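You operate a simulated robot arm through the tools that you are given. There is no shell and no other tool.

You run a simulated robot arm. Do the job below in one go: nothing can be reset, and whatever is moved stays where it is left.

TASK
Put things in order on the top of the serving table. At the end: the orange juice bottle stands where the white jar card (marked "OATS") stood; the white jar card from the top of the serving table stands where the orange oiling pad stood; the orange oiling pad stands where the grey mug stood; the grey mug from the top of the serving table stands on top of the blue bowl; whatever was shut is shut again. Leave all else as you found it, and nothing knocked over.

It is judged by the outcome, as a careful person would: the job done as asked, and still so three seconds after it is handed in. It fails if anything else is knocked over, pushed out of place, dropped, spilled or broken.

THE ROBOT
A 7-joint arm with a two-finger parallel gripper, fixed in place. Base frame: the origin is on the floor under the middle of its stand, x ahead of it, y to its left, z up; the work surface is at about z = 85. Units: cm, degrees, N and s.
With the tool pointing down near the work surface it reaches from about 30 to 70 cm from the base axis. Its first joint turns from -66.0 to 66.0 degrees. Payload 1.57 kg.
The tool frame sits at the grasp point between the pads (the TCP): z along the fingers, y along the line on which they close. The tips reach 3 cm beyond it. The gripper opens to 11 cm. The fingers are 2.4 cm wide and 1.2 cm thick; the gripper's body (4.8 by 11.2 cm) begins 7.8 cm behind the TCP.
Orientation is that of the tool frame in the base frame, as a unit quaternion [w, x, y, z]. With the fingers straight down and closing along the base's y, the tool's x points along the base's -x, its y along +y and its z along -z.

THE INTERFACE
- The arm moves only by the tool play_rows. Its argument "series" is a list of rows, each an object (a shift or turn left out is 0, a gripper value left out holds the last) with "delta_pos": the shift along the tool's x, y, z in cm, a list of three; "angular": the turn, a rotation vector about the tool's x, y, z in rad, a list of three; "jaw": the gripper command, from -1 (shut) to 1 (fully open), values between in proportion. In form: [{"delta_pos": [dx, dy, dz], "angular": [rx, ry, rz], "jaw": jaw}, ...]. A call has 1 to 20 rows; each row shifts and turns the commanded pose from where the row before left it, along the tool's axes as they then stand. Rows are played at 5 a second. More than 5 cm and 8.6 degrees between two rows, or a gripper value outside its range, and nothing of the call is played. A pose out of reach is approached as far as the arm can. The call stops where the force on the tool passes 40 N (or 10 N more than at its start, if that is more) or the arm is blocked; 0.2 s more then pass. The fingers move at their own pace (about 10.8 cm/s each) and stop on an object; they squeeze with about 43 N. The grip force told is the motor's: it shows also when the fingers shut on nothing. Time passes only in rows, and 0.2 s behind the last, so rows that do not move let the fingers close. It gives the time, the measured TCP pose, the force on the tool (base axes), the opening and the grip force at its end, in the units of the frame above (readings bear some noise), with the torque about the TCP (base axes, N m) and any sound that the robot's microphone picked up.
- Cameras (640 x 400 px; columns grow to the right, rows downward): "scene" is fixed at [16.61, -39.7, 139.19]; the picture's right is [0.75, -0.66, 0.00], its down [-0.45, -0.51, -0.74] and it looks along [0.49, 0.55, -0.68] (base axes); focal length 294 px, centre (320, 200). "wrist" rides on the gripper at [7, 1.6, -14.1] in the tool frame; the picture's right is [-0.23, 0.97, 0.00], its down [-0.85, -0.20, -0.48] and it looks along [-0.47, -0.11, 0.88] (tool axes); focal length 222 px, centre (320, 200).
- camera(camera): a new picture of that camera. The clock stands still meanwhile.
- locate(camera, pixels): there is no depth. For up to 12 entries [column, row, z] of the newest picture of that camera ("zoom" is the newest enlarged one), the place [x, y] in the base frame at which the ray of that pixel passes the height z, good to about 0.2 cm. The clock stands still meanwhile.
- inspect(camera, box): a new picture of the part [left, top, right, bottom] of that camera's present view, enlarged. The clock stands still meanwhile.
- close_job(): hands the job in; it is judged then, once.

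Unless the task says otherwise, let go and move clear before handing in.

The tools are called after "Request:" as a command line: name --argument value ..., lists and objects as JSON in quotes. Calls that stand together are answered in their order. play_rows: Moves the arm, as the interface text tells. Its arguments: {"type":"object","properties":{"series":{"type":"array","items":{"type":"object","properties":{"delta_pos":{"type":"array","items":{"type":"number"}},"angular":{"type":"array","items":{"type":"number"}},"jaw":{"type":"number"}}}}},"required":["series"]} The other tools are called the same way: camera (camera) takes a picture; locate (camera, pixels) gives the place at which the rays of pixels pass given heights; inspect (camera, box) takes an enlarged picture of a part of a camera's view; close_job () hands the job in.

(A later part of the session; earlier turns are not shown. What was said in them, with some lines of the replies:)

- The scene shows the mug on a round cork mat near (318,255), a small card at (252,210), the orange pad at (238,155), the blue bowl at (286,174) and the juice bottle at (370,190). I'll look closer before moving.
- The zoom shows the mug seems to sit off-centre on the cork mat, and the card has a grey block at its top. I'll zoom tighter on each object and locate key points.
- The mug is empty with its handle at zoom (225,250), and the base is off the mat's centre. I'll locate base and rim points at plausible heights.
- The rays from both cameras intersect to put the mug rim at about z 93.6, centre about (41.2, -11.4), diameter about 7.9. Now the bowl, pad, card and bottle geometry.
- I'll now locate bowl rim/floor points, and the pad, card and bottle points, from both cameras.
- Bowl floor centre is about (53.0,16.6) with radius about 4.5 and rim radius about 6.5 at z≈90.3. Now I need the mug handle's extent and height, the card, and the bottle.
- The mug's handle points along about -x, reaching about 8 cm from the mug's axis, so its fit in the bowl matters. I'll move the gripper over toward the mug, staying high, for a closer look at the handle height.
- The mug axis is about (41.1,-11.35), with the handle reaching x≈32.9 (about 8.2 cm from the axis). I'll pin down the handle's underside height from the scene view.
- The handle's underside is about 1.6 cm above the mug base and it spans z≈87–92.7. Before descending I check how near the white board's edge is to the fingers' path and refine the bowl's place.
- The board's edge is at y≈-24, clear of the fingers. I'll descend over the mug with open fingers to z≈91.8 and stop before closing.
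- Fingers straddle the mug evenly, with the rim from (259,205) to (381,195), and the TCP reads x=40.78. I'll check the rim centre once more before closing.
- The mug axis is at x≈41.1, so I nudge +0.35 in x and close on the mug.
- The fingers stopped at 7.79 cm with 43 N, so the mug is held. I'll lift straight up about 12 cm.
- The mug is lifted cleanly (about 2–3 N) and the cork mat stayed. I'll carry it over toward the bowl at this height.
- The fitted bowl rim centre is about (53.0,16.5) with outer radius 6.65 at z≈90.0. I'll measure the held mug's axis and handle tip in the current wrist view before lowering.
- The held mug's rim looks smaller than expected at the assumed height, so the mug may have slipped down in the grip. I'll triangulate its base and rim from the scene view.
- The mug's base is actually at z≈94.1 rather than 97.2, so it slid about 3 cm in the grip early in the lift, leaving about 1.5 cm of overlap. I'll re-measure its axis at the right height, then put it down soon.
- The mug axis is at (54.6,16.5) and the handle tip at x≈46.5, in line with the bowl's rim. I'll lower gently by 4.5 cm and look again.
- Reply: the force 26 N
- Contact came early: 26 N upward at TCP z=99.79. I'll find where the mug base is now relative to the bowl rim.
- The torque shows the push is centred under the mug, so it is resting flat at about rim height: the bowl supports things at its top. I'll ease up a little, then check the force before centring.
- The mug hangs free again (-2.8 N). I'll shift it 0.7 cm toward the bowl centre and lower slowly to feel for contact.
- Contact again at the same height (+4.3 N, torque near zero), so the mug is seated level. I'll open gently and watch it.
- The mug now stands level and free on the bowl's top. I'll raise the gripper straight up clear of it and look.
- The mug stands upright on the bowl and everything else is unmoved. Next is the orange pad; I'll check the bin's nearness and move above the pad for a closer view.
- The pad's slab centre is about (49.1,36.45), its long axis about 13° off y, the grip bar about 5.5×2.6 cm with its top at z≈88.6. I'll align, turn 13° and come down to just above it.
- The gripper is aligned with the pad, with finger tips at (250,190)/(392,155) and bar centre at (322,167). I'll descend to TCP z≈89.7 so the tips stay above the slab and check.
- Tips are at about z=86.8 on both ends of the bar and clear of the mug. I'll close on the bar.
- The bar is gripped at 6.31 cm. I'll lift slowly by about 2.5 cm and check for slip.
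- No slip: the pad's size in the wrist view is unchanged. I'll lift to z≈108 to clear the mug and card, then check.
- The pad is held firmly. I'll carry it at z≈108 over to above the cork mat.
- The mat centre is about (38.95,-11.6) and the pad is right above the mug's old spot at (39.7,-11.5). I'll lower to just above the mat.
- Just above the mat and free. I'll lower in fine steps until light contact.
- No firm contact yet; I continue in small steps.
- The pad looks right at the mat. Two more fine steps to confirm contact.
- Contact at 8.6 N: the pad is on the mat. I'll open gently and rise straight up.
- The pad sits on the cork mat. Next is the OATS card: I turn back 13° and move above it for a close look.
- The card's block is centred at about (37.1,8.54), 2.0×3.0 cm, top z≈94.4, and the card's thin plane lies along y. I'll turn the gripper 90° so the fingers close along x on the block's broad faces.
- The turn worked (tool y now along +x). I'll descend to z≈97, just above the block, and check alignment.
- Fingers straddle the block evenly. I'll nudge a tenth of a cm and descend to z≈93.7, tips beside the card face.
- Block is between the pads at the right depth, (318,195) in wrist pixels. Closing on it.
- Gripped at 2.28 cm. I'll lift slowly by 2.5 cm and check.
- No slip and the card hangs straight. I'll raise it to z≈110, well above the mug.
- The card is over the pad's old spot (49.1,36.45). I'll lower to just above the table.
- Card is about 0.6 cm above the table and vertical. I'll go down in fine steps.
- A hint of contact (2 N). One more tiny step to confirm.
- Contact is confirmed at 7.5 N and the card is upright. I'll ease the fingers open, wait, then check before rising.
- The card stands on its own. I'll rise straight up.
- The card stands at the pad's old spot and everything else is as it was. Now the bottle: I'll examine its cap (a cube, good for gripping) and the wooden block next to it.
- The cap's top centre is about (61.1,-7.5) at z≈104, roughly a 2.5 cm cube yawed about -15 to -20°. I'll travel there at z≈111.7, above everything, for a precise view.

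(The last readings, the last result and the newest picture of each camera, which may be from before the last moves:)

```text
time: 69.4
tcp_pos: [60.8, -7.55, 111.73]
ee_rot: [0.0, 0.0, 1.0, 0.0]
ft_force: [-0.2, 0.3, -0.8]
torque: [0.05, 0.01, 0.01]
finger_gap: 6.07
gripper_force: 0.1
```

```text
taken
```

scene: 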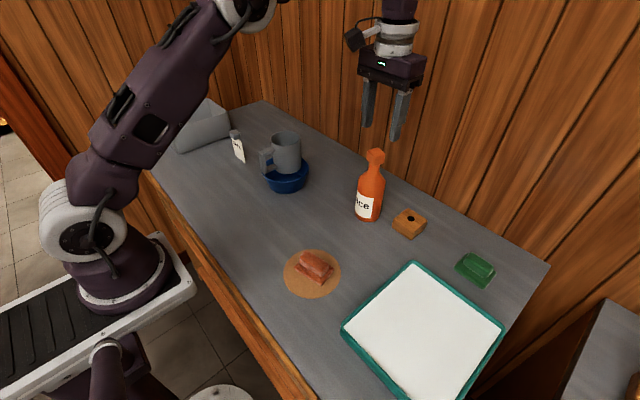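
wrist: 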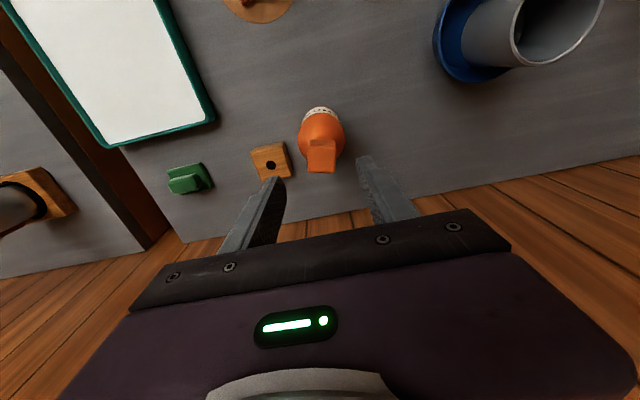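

Request:
inspect --camera "wrist" --box '[285, 95, 355, 185]'

```text
4.44 times, centred on (320, 140) of wrist
```

zoom: 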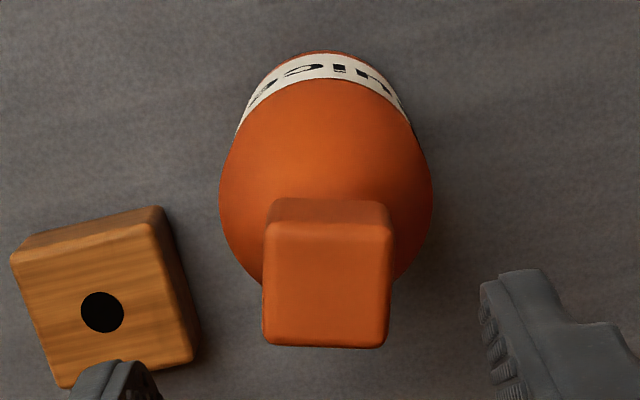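

Request:
locate --camera "zoom" --pixels '[[266, 222, 104], [388, 222, 104], [386, 347, 104], [264, 343, 104], [325, 284, 104], [325, 284, 103.5], [220, 195, 96], [432, 195, 96], [320, 52, 85]]'

```text
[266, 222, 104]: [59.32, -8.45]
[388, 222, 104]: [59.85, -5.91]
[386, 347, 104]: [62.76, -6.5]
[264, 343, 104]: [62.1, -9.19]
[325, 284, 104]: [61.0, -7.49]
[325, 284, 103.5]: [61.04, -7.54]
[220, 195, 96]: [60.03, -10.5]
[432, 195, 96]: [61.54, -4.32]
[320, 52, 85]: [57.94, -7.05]
```

The cap centre is (61.0,-7.5), about 2.7 cm wide, yawed -13°. I'll turn the gripper to match and descend to just above, then check.

Request:
play_rows --series '[{"angular": [0, 0, 0.1135]}, {"angular": [0, 0, 0.1135]}, {"delta_pos": [-0.18, 0.09, 1]}, {"delta_pos": [0, 0, 1.5]}, {"delta_pos": [0, 0, 1]}, {"delta_pos": [0, 0, 0.5]}, {"delta_pos": [0, 0, 0]}]'

Request:
camera --camera "wrist"

Request:
inspect --camera "wrist" --box '[240, 100, 400, 220]'

Request:
inspect --camera "scene" --box '[330, 60, 430, 190]'

```text
time: 71.0
tcp_pos: [61.09, -7.57, 107.86]
ee_rot: [0.0, 0.113, 0.994, 0.0]
ft_force: [0.4, 0.0, -0.1]
torque: [0.02, -0.01, -0.05]
finger_gap: 6.06
gripper_force: 0.0
```

```text
taken
```

wrist: 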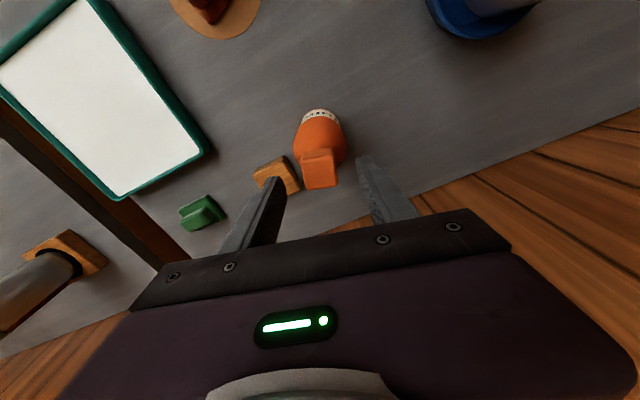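

```text
3.33 times, centred on (320, 160) of wrist
```

zoom: 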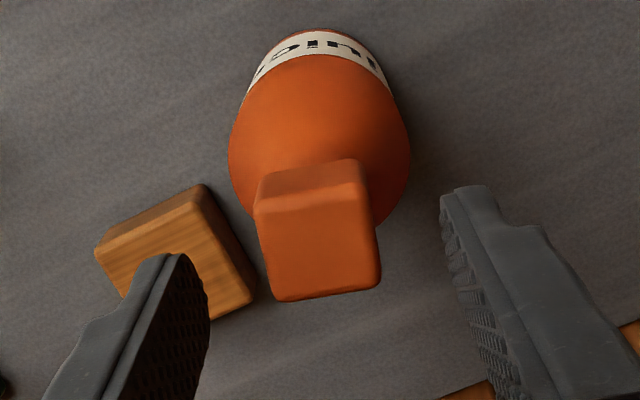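

```text
3.08 times, centred on (380, 125) of scene
```

zoom: 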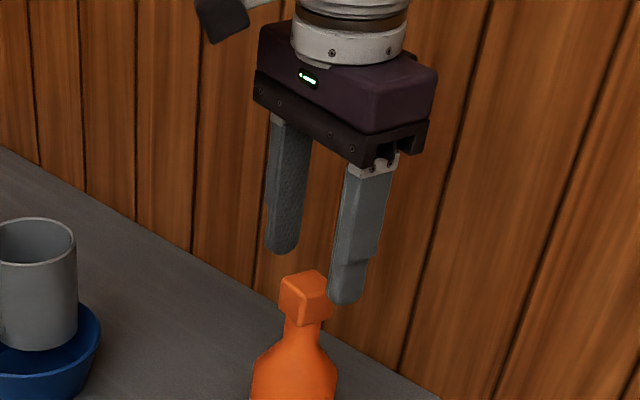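

Gripper and cap are aligned and centred, cap centre (319,173). Descending to the cap's mid height, z≈102.6.

Request:
play_rows --series '[{"delta_pos": [0, 0, 1.2]}, {"delta_pos": [0, 0, 1.5]}, {"delta_pos": [0, 0, 1.2]}, {"delta_pos": [0, 0, 0.8]}, {"delta_pos": [0, 0, 0.4]}, {"delta_pos": [0, 0, 0]}]'

Request:
inspect --camera "wrist" --box '[240, 100, 400, 220]'

Request:
inspect --camera "scene" --box '[340, 100, 420, 190]'

```text
time: 72.4
tcp_pos: [61.06, -7.47, 102.52]
ee_rot: [0.0, 0.113, 0.994, 0.0]
ft_force: [0.4, -0.3, 0.9]
torque: [-0.02, 0.02, 0.01]
finger_gap: 6.07
gripper_force: 0.0
```

```text
3.33 times, centred on (320, 160) of wrist
```

zoom: 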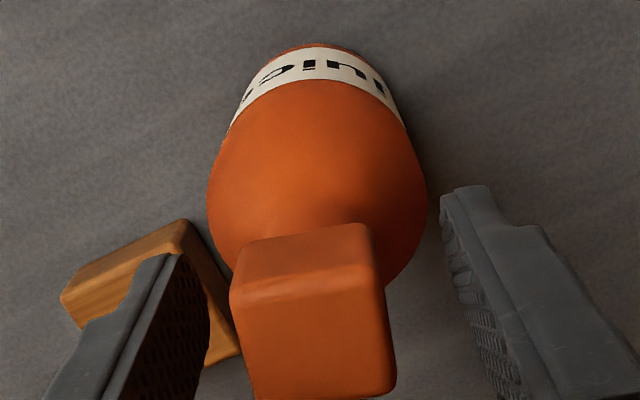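

```text
4.44 times, centred on (380, 145) of scene
```

zoom: 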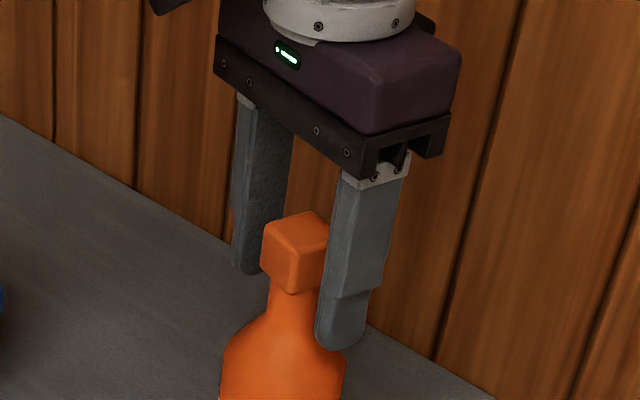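

The fingers straddle the cap; I raise 0.4 cm so the tips stay off the shoulder, then close.

Request:
play_rows --series '[{"delta_pos": [0, 0, -0.4]}, {"delta_pos": [0, 0, 0], "jaw": -0.3}, {"delta_pos": [0, 0, 0], "jaw": -1}, {"delta_pos": [0, 0, 0]}, {"delta_pos": [0, 0, 0]}, {"delta_pos": [0, 0, 0]}]'

Request:
inspect --camera "scene" --box '[340, 110, 420, 230]'

```text
time: 73.8
tcp_pos: [61.13, -7.51, 103.03]
ee_rot: [0.001, 0.113, 0.994, 0.0]
ft_force: [1.5, -0.4, 1.9]
torque: [-0.03, 0.0, 0.03]
finger_gap: 2.97
gripper_force: 38.9
```

```text
3.33 times, centred on (380, 170) of scene
```

zoom: 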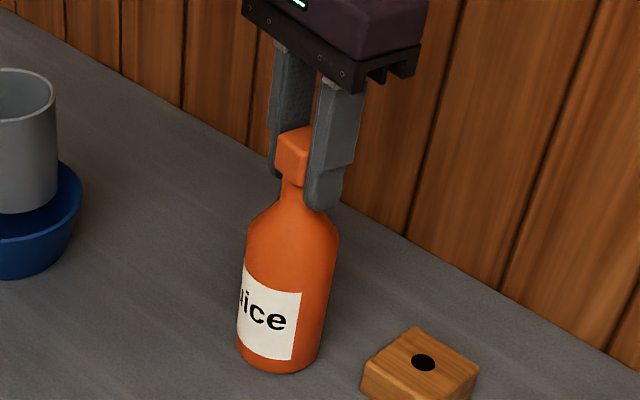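

Gripped at 2.97 cm with 39 N. I'll lift very slowly at first and check weight and slip.

Request:
play_rows --series '[{"delta_pos": [0, 0, -0.15]}, {"delta_pos": [0, 0, -0.25]}, {"delta_pos": [0, 0, -0.35]}, {"delta_pos": [0, 0, -0.4]}, {"delta_pos": [0, 0, -0.4]}, {"delta_pos": [0, 0, -0.3]}, {"delta_pos": [0, 0, -0.15]}, {"delta_pos": [0, 0, 0]}]'

Request:
inspect --camera "scene" --box '[340, 110, 420, 230]'

Request:
inspect --camera "wrist" --box '[240, 100, 400, 220]'

```text
time: 75.6
tcp_pos: [61.08, -7.55, 105.12]
ee_rot: [0.0, 0.114, 0.994, 0.0]
ft_force: [-0.1, 0.3, -2.7]
torque: [-0.02, 0.01, 0.02]
finger_gap: 2.98
gripper_force: 38.9
```

```text
3.33 times, centred on (380, 170) of scene
```

zoom: 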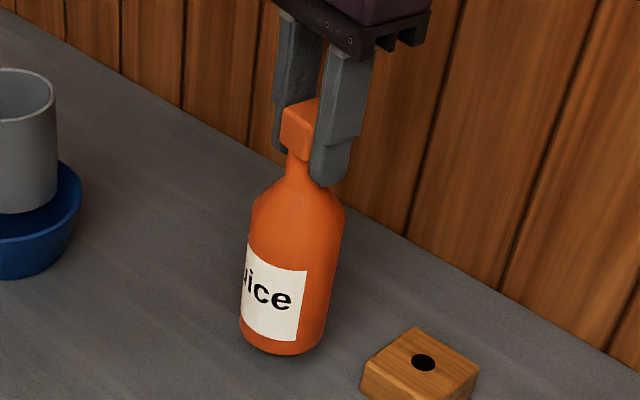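

```text
3.33 times, centred on (320, 160) of wrist
```

zoom: 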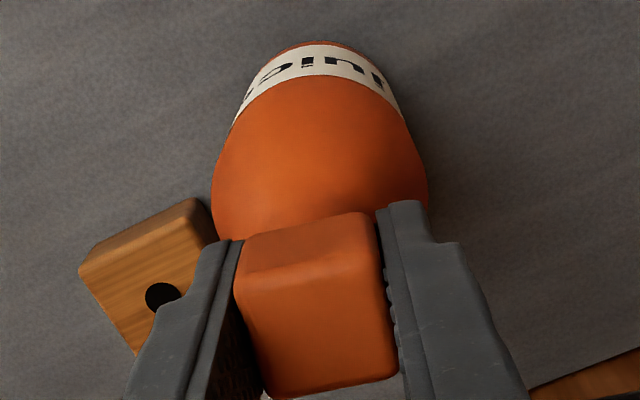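

The bottle came up cleanly (about 2.5 N, no slip). I'll raise 3 cm more and carry it toward the card's old spot at (37.05,8.5), well clear of bowl and mat.

Request:
play_rows --series '[{"delta_pos": [0, 0, -0.4]}, {"delta_pos": [0, 0, -0.8]}, {"delta_pos": [0, 0, -1]}, {"delta_pos": [0, 0, -0.6]}, {"delta_pos": [0, 0, -0.2]}, {"delta_pos": [0, 0, 0]}]'

Request:
play_rows --series '[{"delta_pos": [0.5, 0.2, 0]}, {"delta_pos": [1.1, 0.41, 0]}, {"delta_pos": [1.8, 0.68, 0]}, {"delta_pos": [2.18, 0.82, 0]}, {"delta_pos": [2.18, 0.82, 0]}, {"delta_pos": [2.18, 0.82, 0]}, {"delta_pos": [2.18, 0.82, 0]}, {"delta_pos": [2.18, 0.82, 0]}, {"delta_pos": [2.18, 0.82, 0]}, {"delta_pos": [2.18, 0.82, 0]}, {"delta_pos": [2.18, 0.82, 0]}, {"delta_pos": [2.18, 0.82, 0]}, {"delta_pos": [1.8, 0.68, 0]}, {"delta_pos": [1.3, 0.48, 0]}, {"delta_pos": [0.9, 0.34, 0]}, {"delta_pos": [0, 0, 0]}, {"delta_pos": [0, 0, 0]}]'

Request:
camera --camera "scene"

Request:
camera --camera "wrist"

```text
time: 77.0
tcp_pos: [61.16, -7.46, 108.08]
ee_rot: [0.0, 0.113, 0.994, 0.001]
ft_force: [-0.5, 0.2, -2.6]
torque: [0.01, -0.01, 0.02]
finger_gap: 2.97
gripper_force: 39.0
```

```text
time: 80.6
tcp_pos: [37.01, 8.47, 108.0]
ee_rot: [0.0, 0.113, 0.994, 0.001]
ft_force: [0.4, -0.2, -3.7]
torque: [0.0, 0.01, 0.0]
finger_gap: 2.99
gripper_force: 39.8
```

```text
taken
```

scene: 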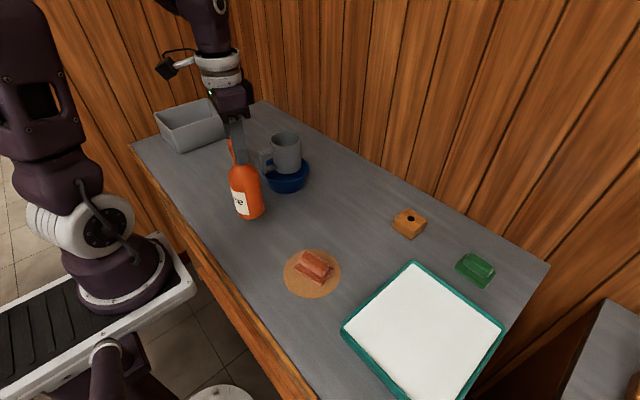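

```text
taken
```

wrist: 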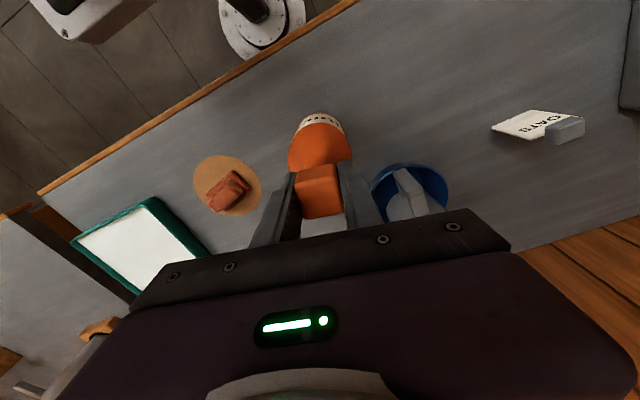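

The bottle hangs over the card's old spot at (37.0,8.5). Lowering to just above the table.

Request:
play_rows --series '[{"delta_pos": [0, 0, 0.4]}, {"delta_pos": [0, 0, 0.9]}, {"delta_pos": [0, 0, 1.2]}, {"delta_pos": [0, 0, 1.0]}, {"delta_pos": [0, 0, 0.6]}, {"delta_pos": [0, 0, 0.3]}, {"delta_pos": [0, 0, 0]}]'

Request:
inspect --camera "scene" --box '[205, 120, 305, 240]'

```text
time: 82.2
tcp_pos: [37.05, 8.45, 103.61]
ee_rot: [0.0, 0.114, 0.993, 0.0]
ft_force: [-0.5, -0.1, -3.3]
torque: [-0.02, -0.02, 0.01]
finger_gap: 2.97
gripper_force: 39.3
```

```text
3.33 times, centred on (255, 180) of scene
```

zoom: 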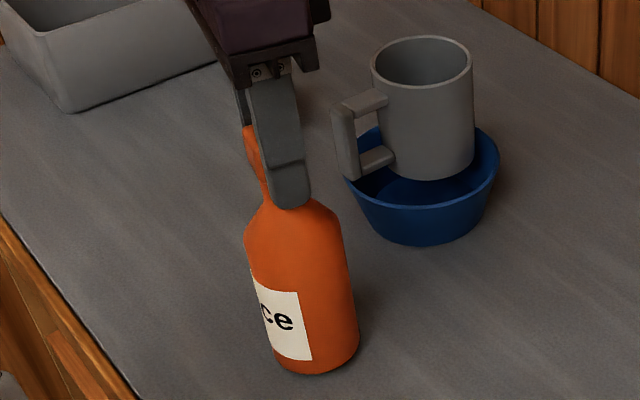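

Hanging straight, about 0.6 cm above the table. Fine steps down now.

Request:
play_rows --series '[{"delta_pos": [0, 0, 0.15]}, {"delta_pos": [0, 0, 0.15]}, {"delta_pos": [0, 0, 0.1]}, {"delta_pos": [0, 0, 0]}]'

Request:
play_rows --series '[{"delta_pos": [0, 0, 0.1]}, {"delta_pos": [0, 0, 0]}]'

```text
time: 83.2
tcp_pos: [37.04, 8.44, 103.22]
ee_rot: [-0.001, 0.113, 0.994, 0.0]
ft_force: [0.0, -0.3, -3.0]
torque: [-0.04, -0.01, 0.01]
finger_gap: 3.0
gripper_force: 39.0
```

```text
time: 83.8
tcp_pos: [37.04, 8.5, 103.09]
ee_rot: [0.0, 0.113, 0.994, 0.0]
ft_force: [-0.6, 0.4, -3.2]
torque: [-0.03, -0.01, 0.0]
finger_gap: 2.98
gripper_force: 39.3
```

Request:
play_rows --series '[{"delta_pos": [0, 0, 0.08]}, {"delta_pos": [0, 0, 0]}]'

Request:
play_rows --series '[{"delta_pos": [0, 0, 0.06]}, {"delta_pos": [0, 0, 0]}]'

```text
time: 84.4
tcp_pos: [37.0, 8.44, 103.0]
ee_rot: [0.0, 0.113, 0.994, 0.0]
ft_force: [-1.0, 0.3, -3.2]
torque: [0.03, -0.01, 0.04]
finger_gap: 2.96
gripper_force: 39.6
```

```text
time: 85.0
tcp_pos: [37.09, 8.51, 102.95]
ee_rot: [0.0, 0.113, 0.994, 0.001]
ft_force: [-2.3, -0.5, 25.5]
torque: [0.08, 0.8, -0.01]
finger_gap: 2.99
gripper_force: 39.4
```

Firm contact at 25 N; I back off slightly so the release is gentle.

Request:
play_rows --series '[{"delta_pos": [0, 0, -0.05]}, {"delta_pos": [0, 0, 0]}]'

```text
time: 85.6
tcp_pos: [37.13, 8.52, 103.02]
ee_rot: [0.0, 0.114, 0.993, 0.0]
ft_force: [2.4, -1.0, 7.1]
torque: [-0.1, -0.39, -0.01]
finger_gap: 2.97
gripper_force: 39.3
```

Now 7 N, lightly seated. Opening the fingers.

Request:
play_rows --series '[{"delta_pos": [0, 0, 0], "jaw": -0.25}, {"delta_pos": [0, 0, 0]}, {"delta_pos": [0, 0, 0], "jaw": 0.1}, {"delta_pos": [0, 0, 0]}]'

Request:
inspect --camera "scene" --box '[205, 120, 305, 240]'

Request:
inspect --camera "wrist" --box '[240, 90, 400, 220]'

```text
time: 86.6
tcp_pos: [37.15, 8.61, 102.99]
ee_rot: [0.0, 0.114, 0.994, -0.001]
ft_force: [-0.6, 0.6, -0.2]
torque: [-0.01, -0.01, -0.03]
finger_gap: 6.04
gripper_force: 0.1
```

```text
3.33 times, centred on (255, 180) of scene
```

zoom: 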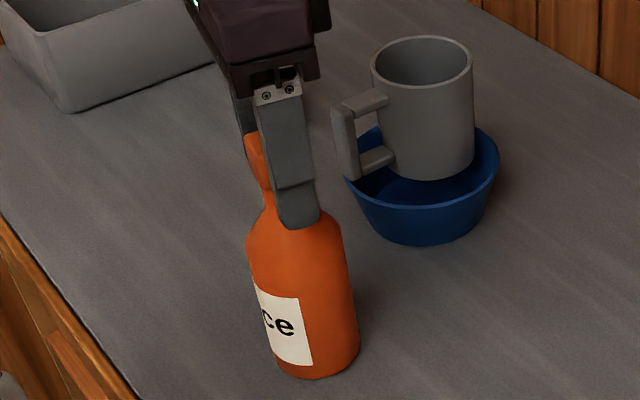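

```text
3.08 times, centred on (320, 155) of wrist
```

zoom: 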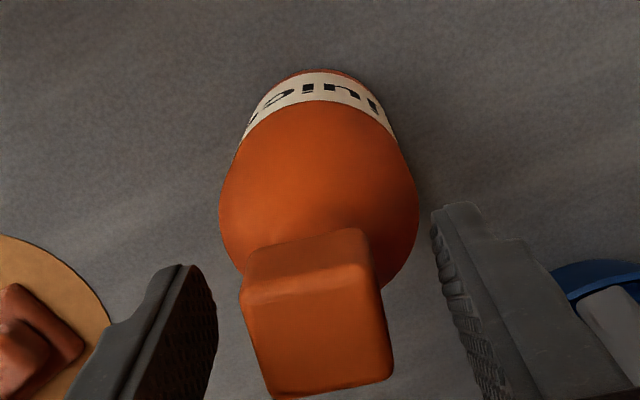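

The bottle stands free between the open fingers. I'll rise straight up and clear, then check the whole scene.

Request:
play_rows --series '[{"delta_pos": [0, 0, -0.4]}, {"delta_pos": [0, 0, -1]}, {"delta_pos": [0, 0, -2]}, {"delta_pos": [0, 0, -2.5]}, {"delta_pos": [0, 0, -2.5]}, {"delta_pos": [0, 0, -2]}, {"delta_pos": [0, 0, 0]}]'

Request:
camera --camera "scene"

Request:
camera --camera "wrist"

```text
time: 88.2
tcp_pos: [37.17, 8.45, 113.46]
ee_rot: [0.001, 0.113, 0.994, 0.0]
ft_force: [-0.2, 1.0, -0.4]
torque: [-0.02, -0.01, 0.01]
finger_gap: 6.06
gripper_force: 0.1
```

```text
taken
```

scene: 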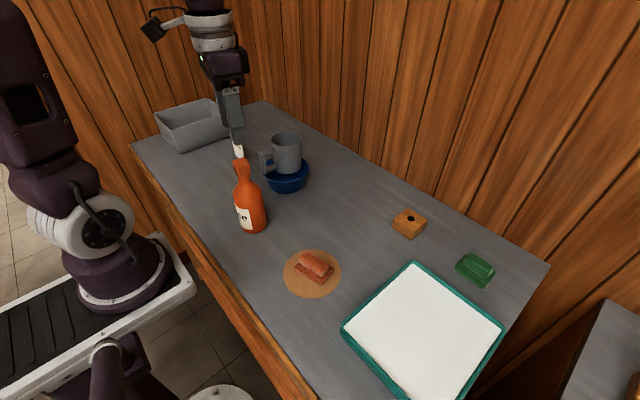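

```text
taken
```

wrist: 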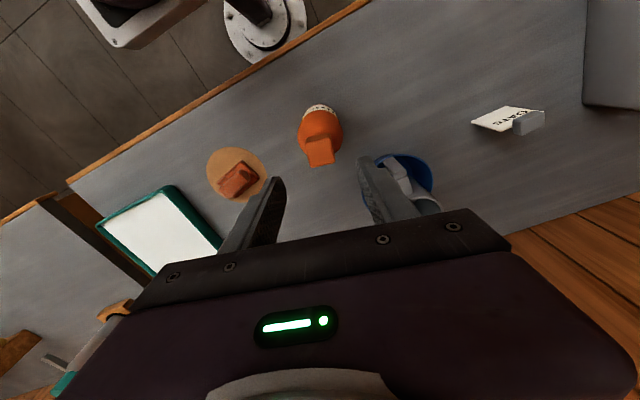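

The bottle stands upright at about (250,200) in the scene. I'll move the arm up and aside, wait, and verify all positions.

Request:
play_rows --series '[{"angular": [0, 0, -0.1135], "delta_pos": [0, 0, -1]}, {"angular": [0, 0, -0.1135], "delta_pos": [0, 0, -1]}, {"delta_pos": [0, -2, 0]}, {"delta_pos": [0, -2, 0]}, {"delta_pos": [0, -2, 0]}, {"delta_pos": [0, -2, 0]}, {"delta_pos": [0, 0, 0]}, {"delta_pos": [0, 0, 0]}, {"delta_pos": [0, 0, 0]}, {"delta_pos": [0, 0, 0]}, {"delta_pos": [0, 0, 0]}, {"delta_pos": [0, 0, 0]}]'

Request:
camera --camera "scene"

Request:
inspect --camera "scene" --box '[220, 120, 320, 240]'

Request:
camera --camera "wrist"

```text
time: 90.8
tcp_pos: [37.13, 0.39, 115.31]
ee_rot: [0.0, 0.001, 1.0, -0.001]
ft_force: [0.2, -0.2, -0.1]
torque: [0.03, 0.0, 0.01]
finger_gap: 6.05
gripper_force: 0.1
```

```text
taken
```

scene: 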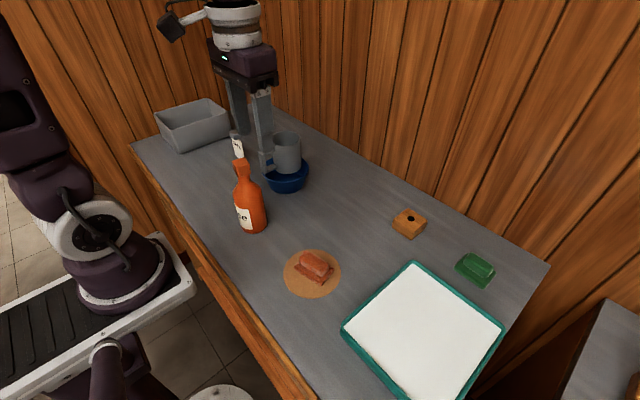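

```text
3.33 times, centred on (270, 180) of scene
```

zoom: 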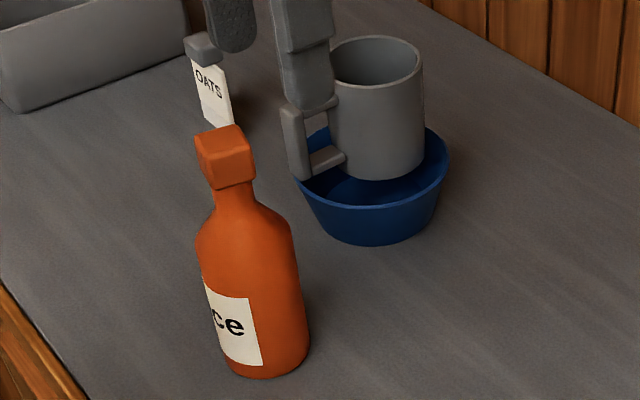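

```text
taken
```

wrist: 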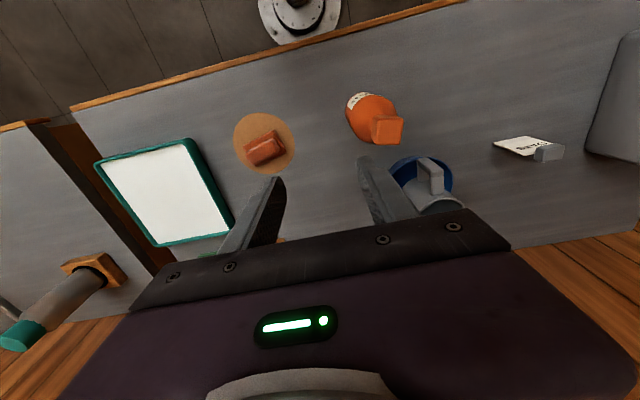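

Request:
locate --camera "scene" --pixels '[[253.5, 233.5, 85], [285, 194, 85], [283.5, 273, 85.3], [341, 273, 85.3], [312, 298.3, 85.3], [299, 275, 85.3], [323, 287, 85.3], [335, 275, 85.3]]'

Request:
locate --camera "wrist" --pixels '[[494, 145, 85], [525, 136, 85]]'

Request:
inspect --camera "scene" --box '[270, 235, 360, 310]'

Request:
inspect --camera "wrist" --box '[340, 80, 580, 220]'

```text
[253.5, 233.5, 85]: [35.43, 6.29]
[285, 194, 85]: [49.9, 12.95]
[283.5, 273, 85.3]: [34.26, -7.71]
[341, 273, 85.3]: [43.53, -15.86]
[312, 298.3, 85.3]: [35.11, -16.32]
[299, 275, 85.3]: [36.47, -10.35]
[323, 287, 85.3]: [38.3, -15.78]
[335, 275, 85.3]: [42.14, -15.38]
```

```text
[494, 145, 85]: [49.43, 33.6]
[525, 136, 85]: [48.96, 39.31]
```

```text
5.33 times, centred on (315, 272) of scene
```

zoom: 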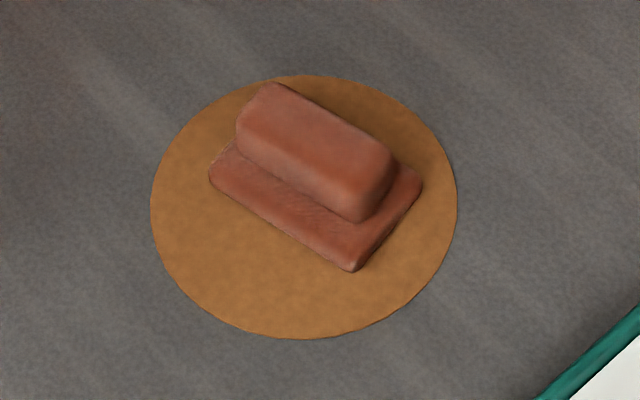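

```text
2.67 times, centred on (460, 150) of wrist
```

zoom: 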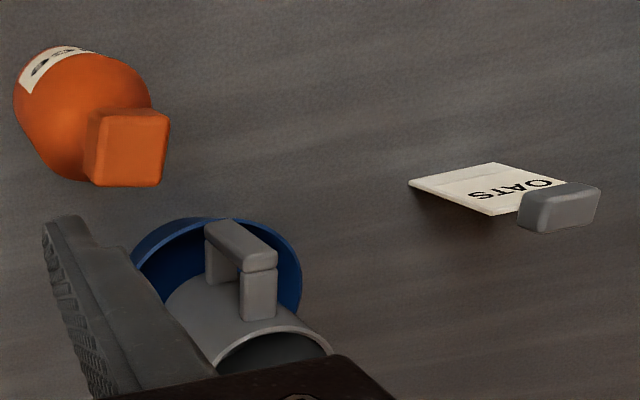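

All checks agree with the task. The bottle stands at about (37,8.5), the card at (49.2,36.5) and the pad on the mat where the mug was. The mug is level on the bowl, which has not moved (base front still at 49.9,12.95). The gripper is empty and clear, so I'm handing in.

Request:
close_job

```text
The job is handed in.
```

The table is set as you asked, and I've handed the job in. In the last pictures everything was standing and nothing else had moved.

- **Juice bottle:** it stands upright where the OATS card was, to within my measuring error of about half a centimetre.
- **OATS card:** it stands where the orange pad was, at about (49.2, 36.5).
- **Orange pad:** it sits on the cork mat where the mug was. I placed it at x ≈ 39.7, between the mat's centre (x ≈ 39) and the mug's old axis (x ≈ 41).
- **Grey mug:** it stands level on the blue bowl at about rim height, with its handle hanging just over the edge. It stayed put for over a minute while I did the rest.

The mug slid about 3 cm down in the grip when I first lifted it, but it was not dropped and I set it down gently. Nothing had to be opened along the way, so there was nothing to shut again.
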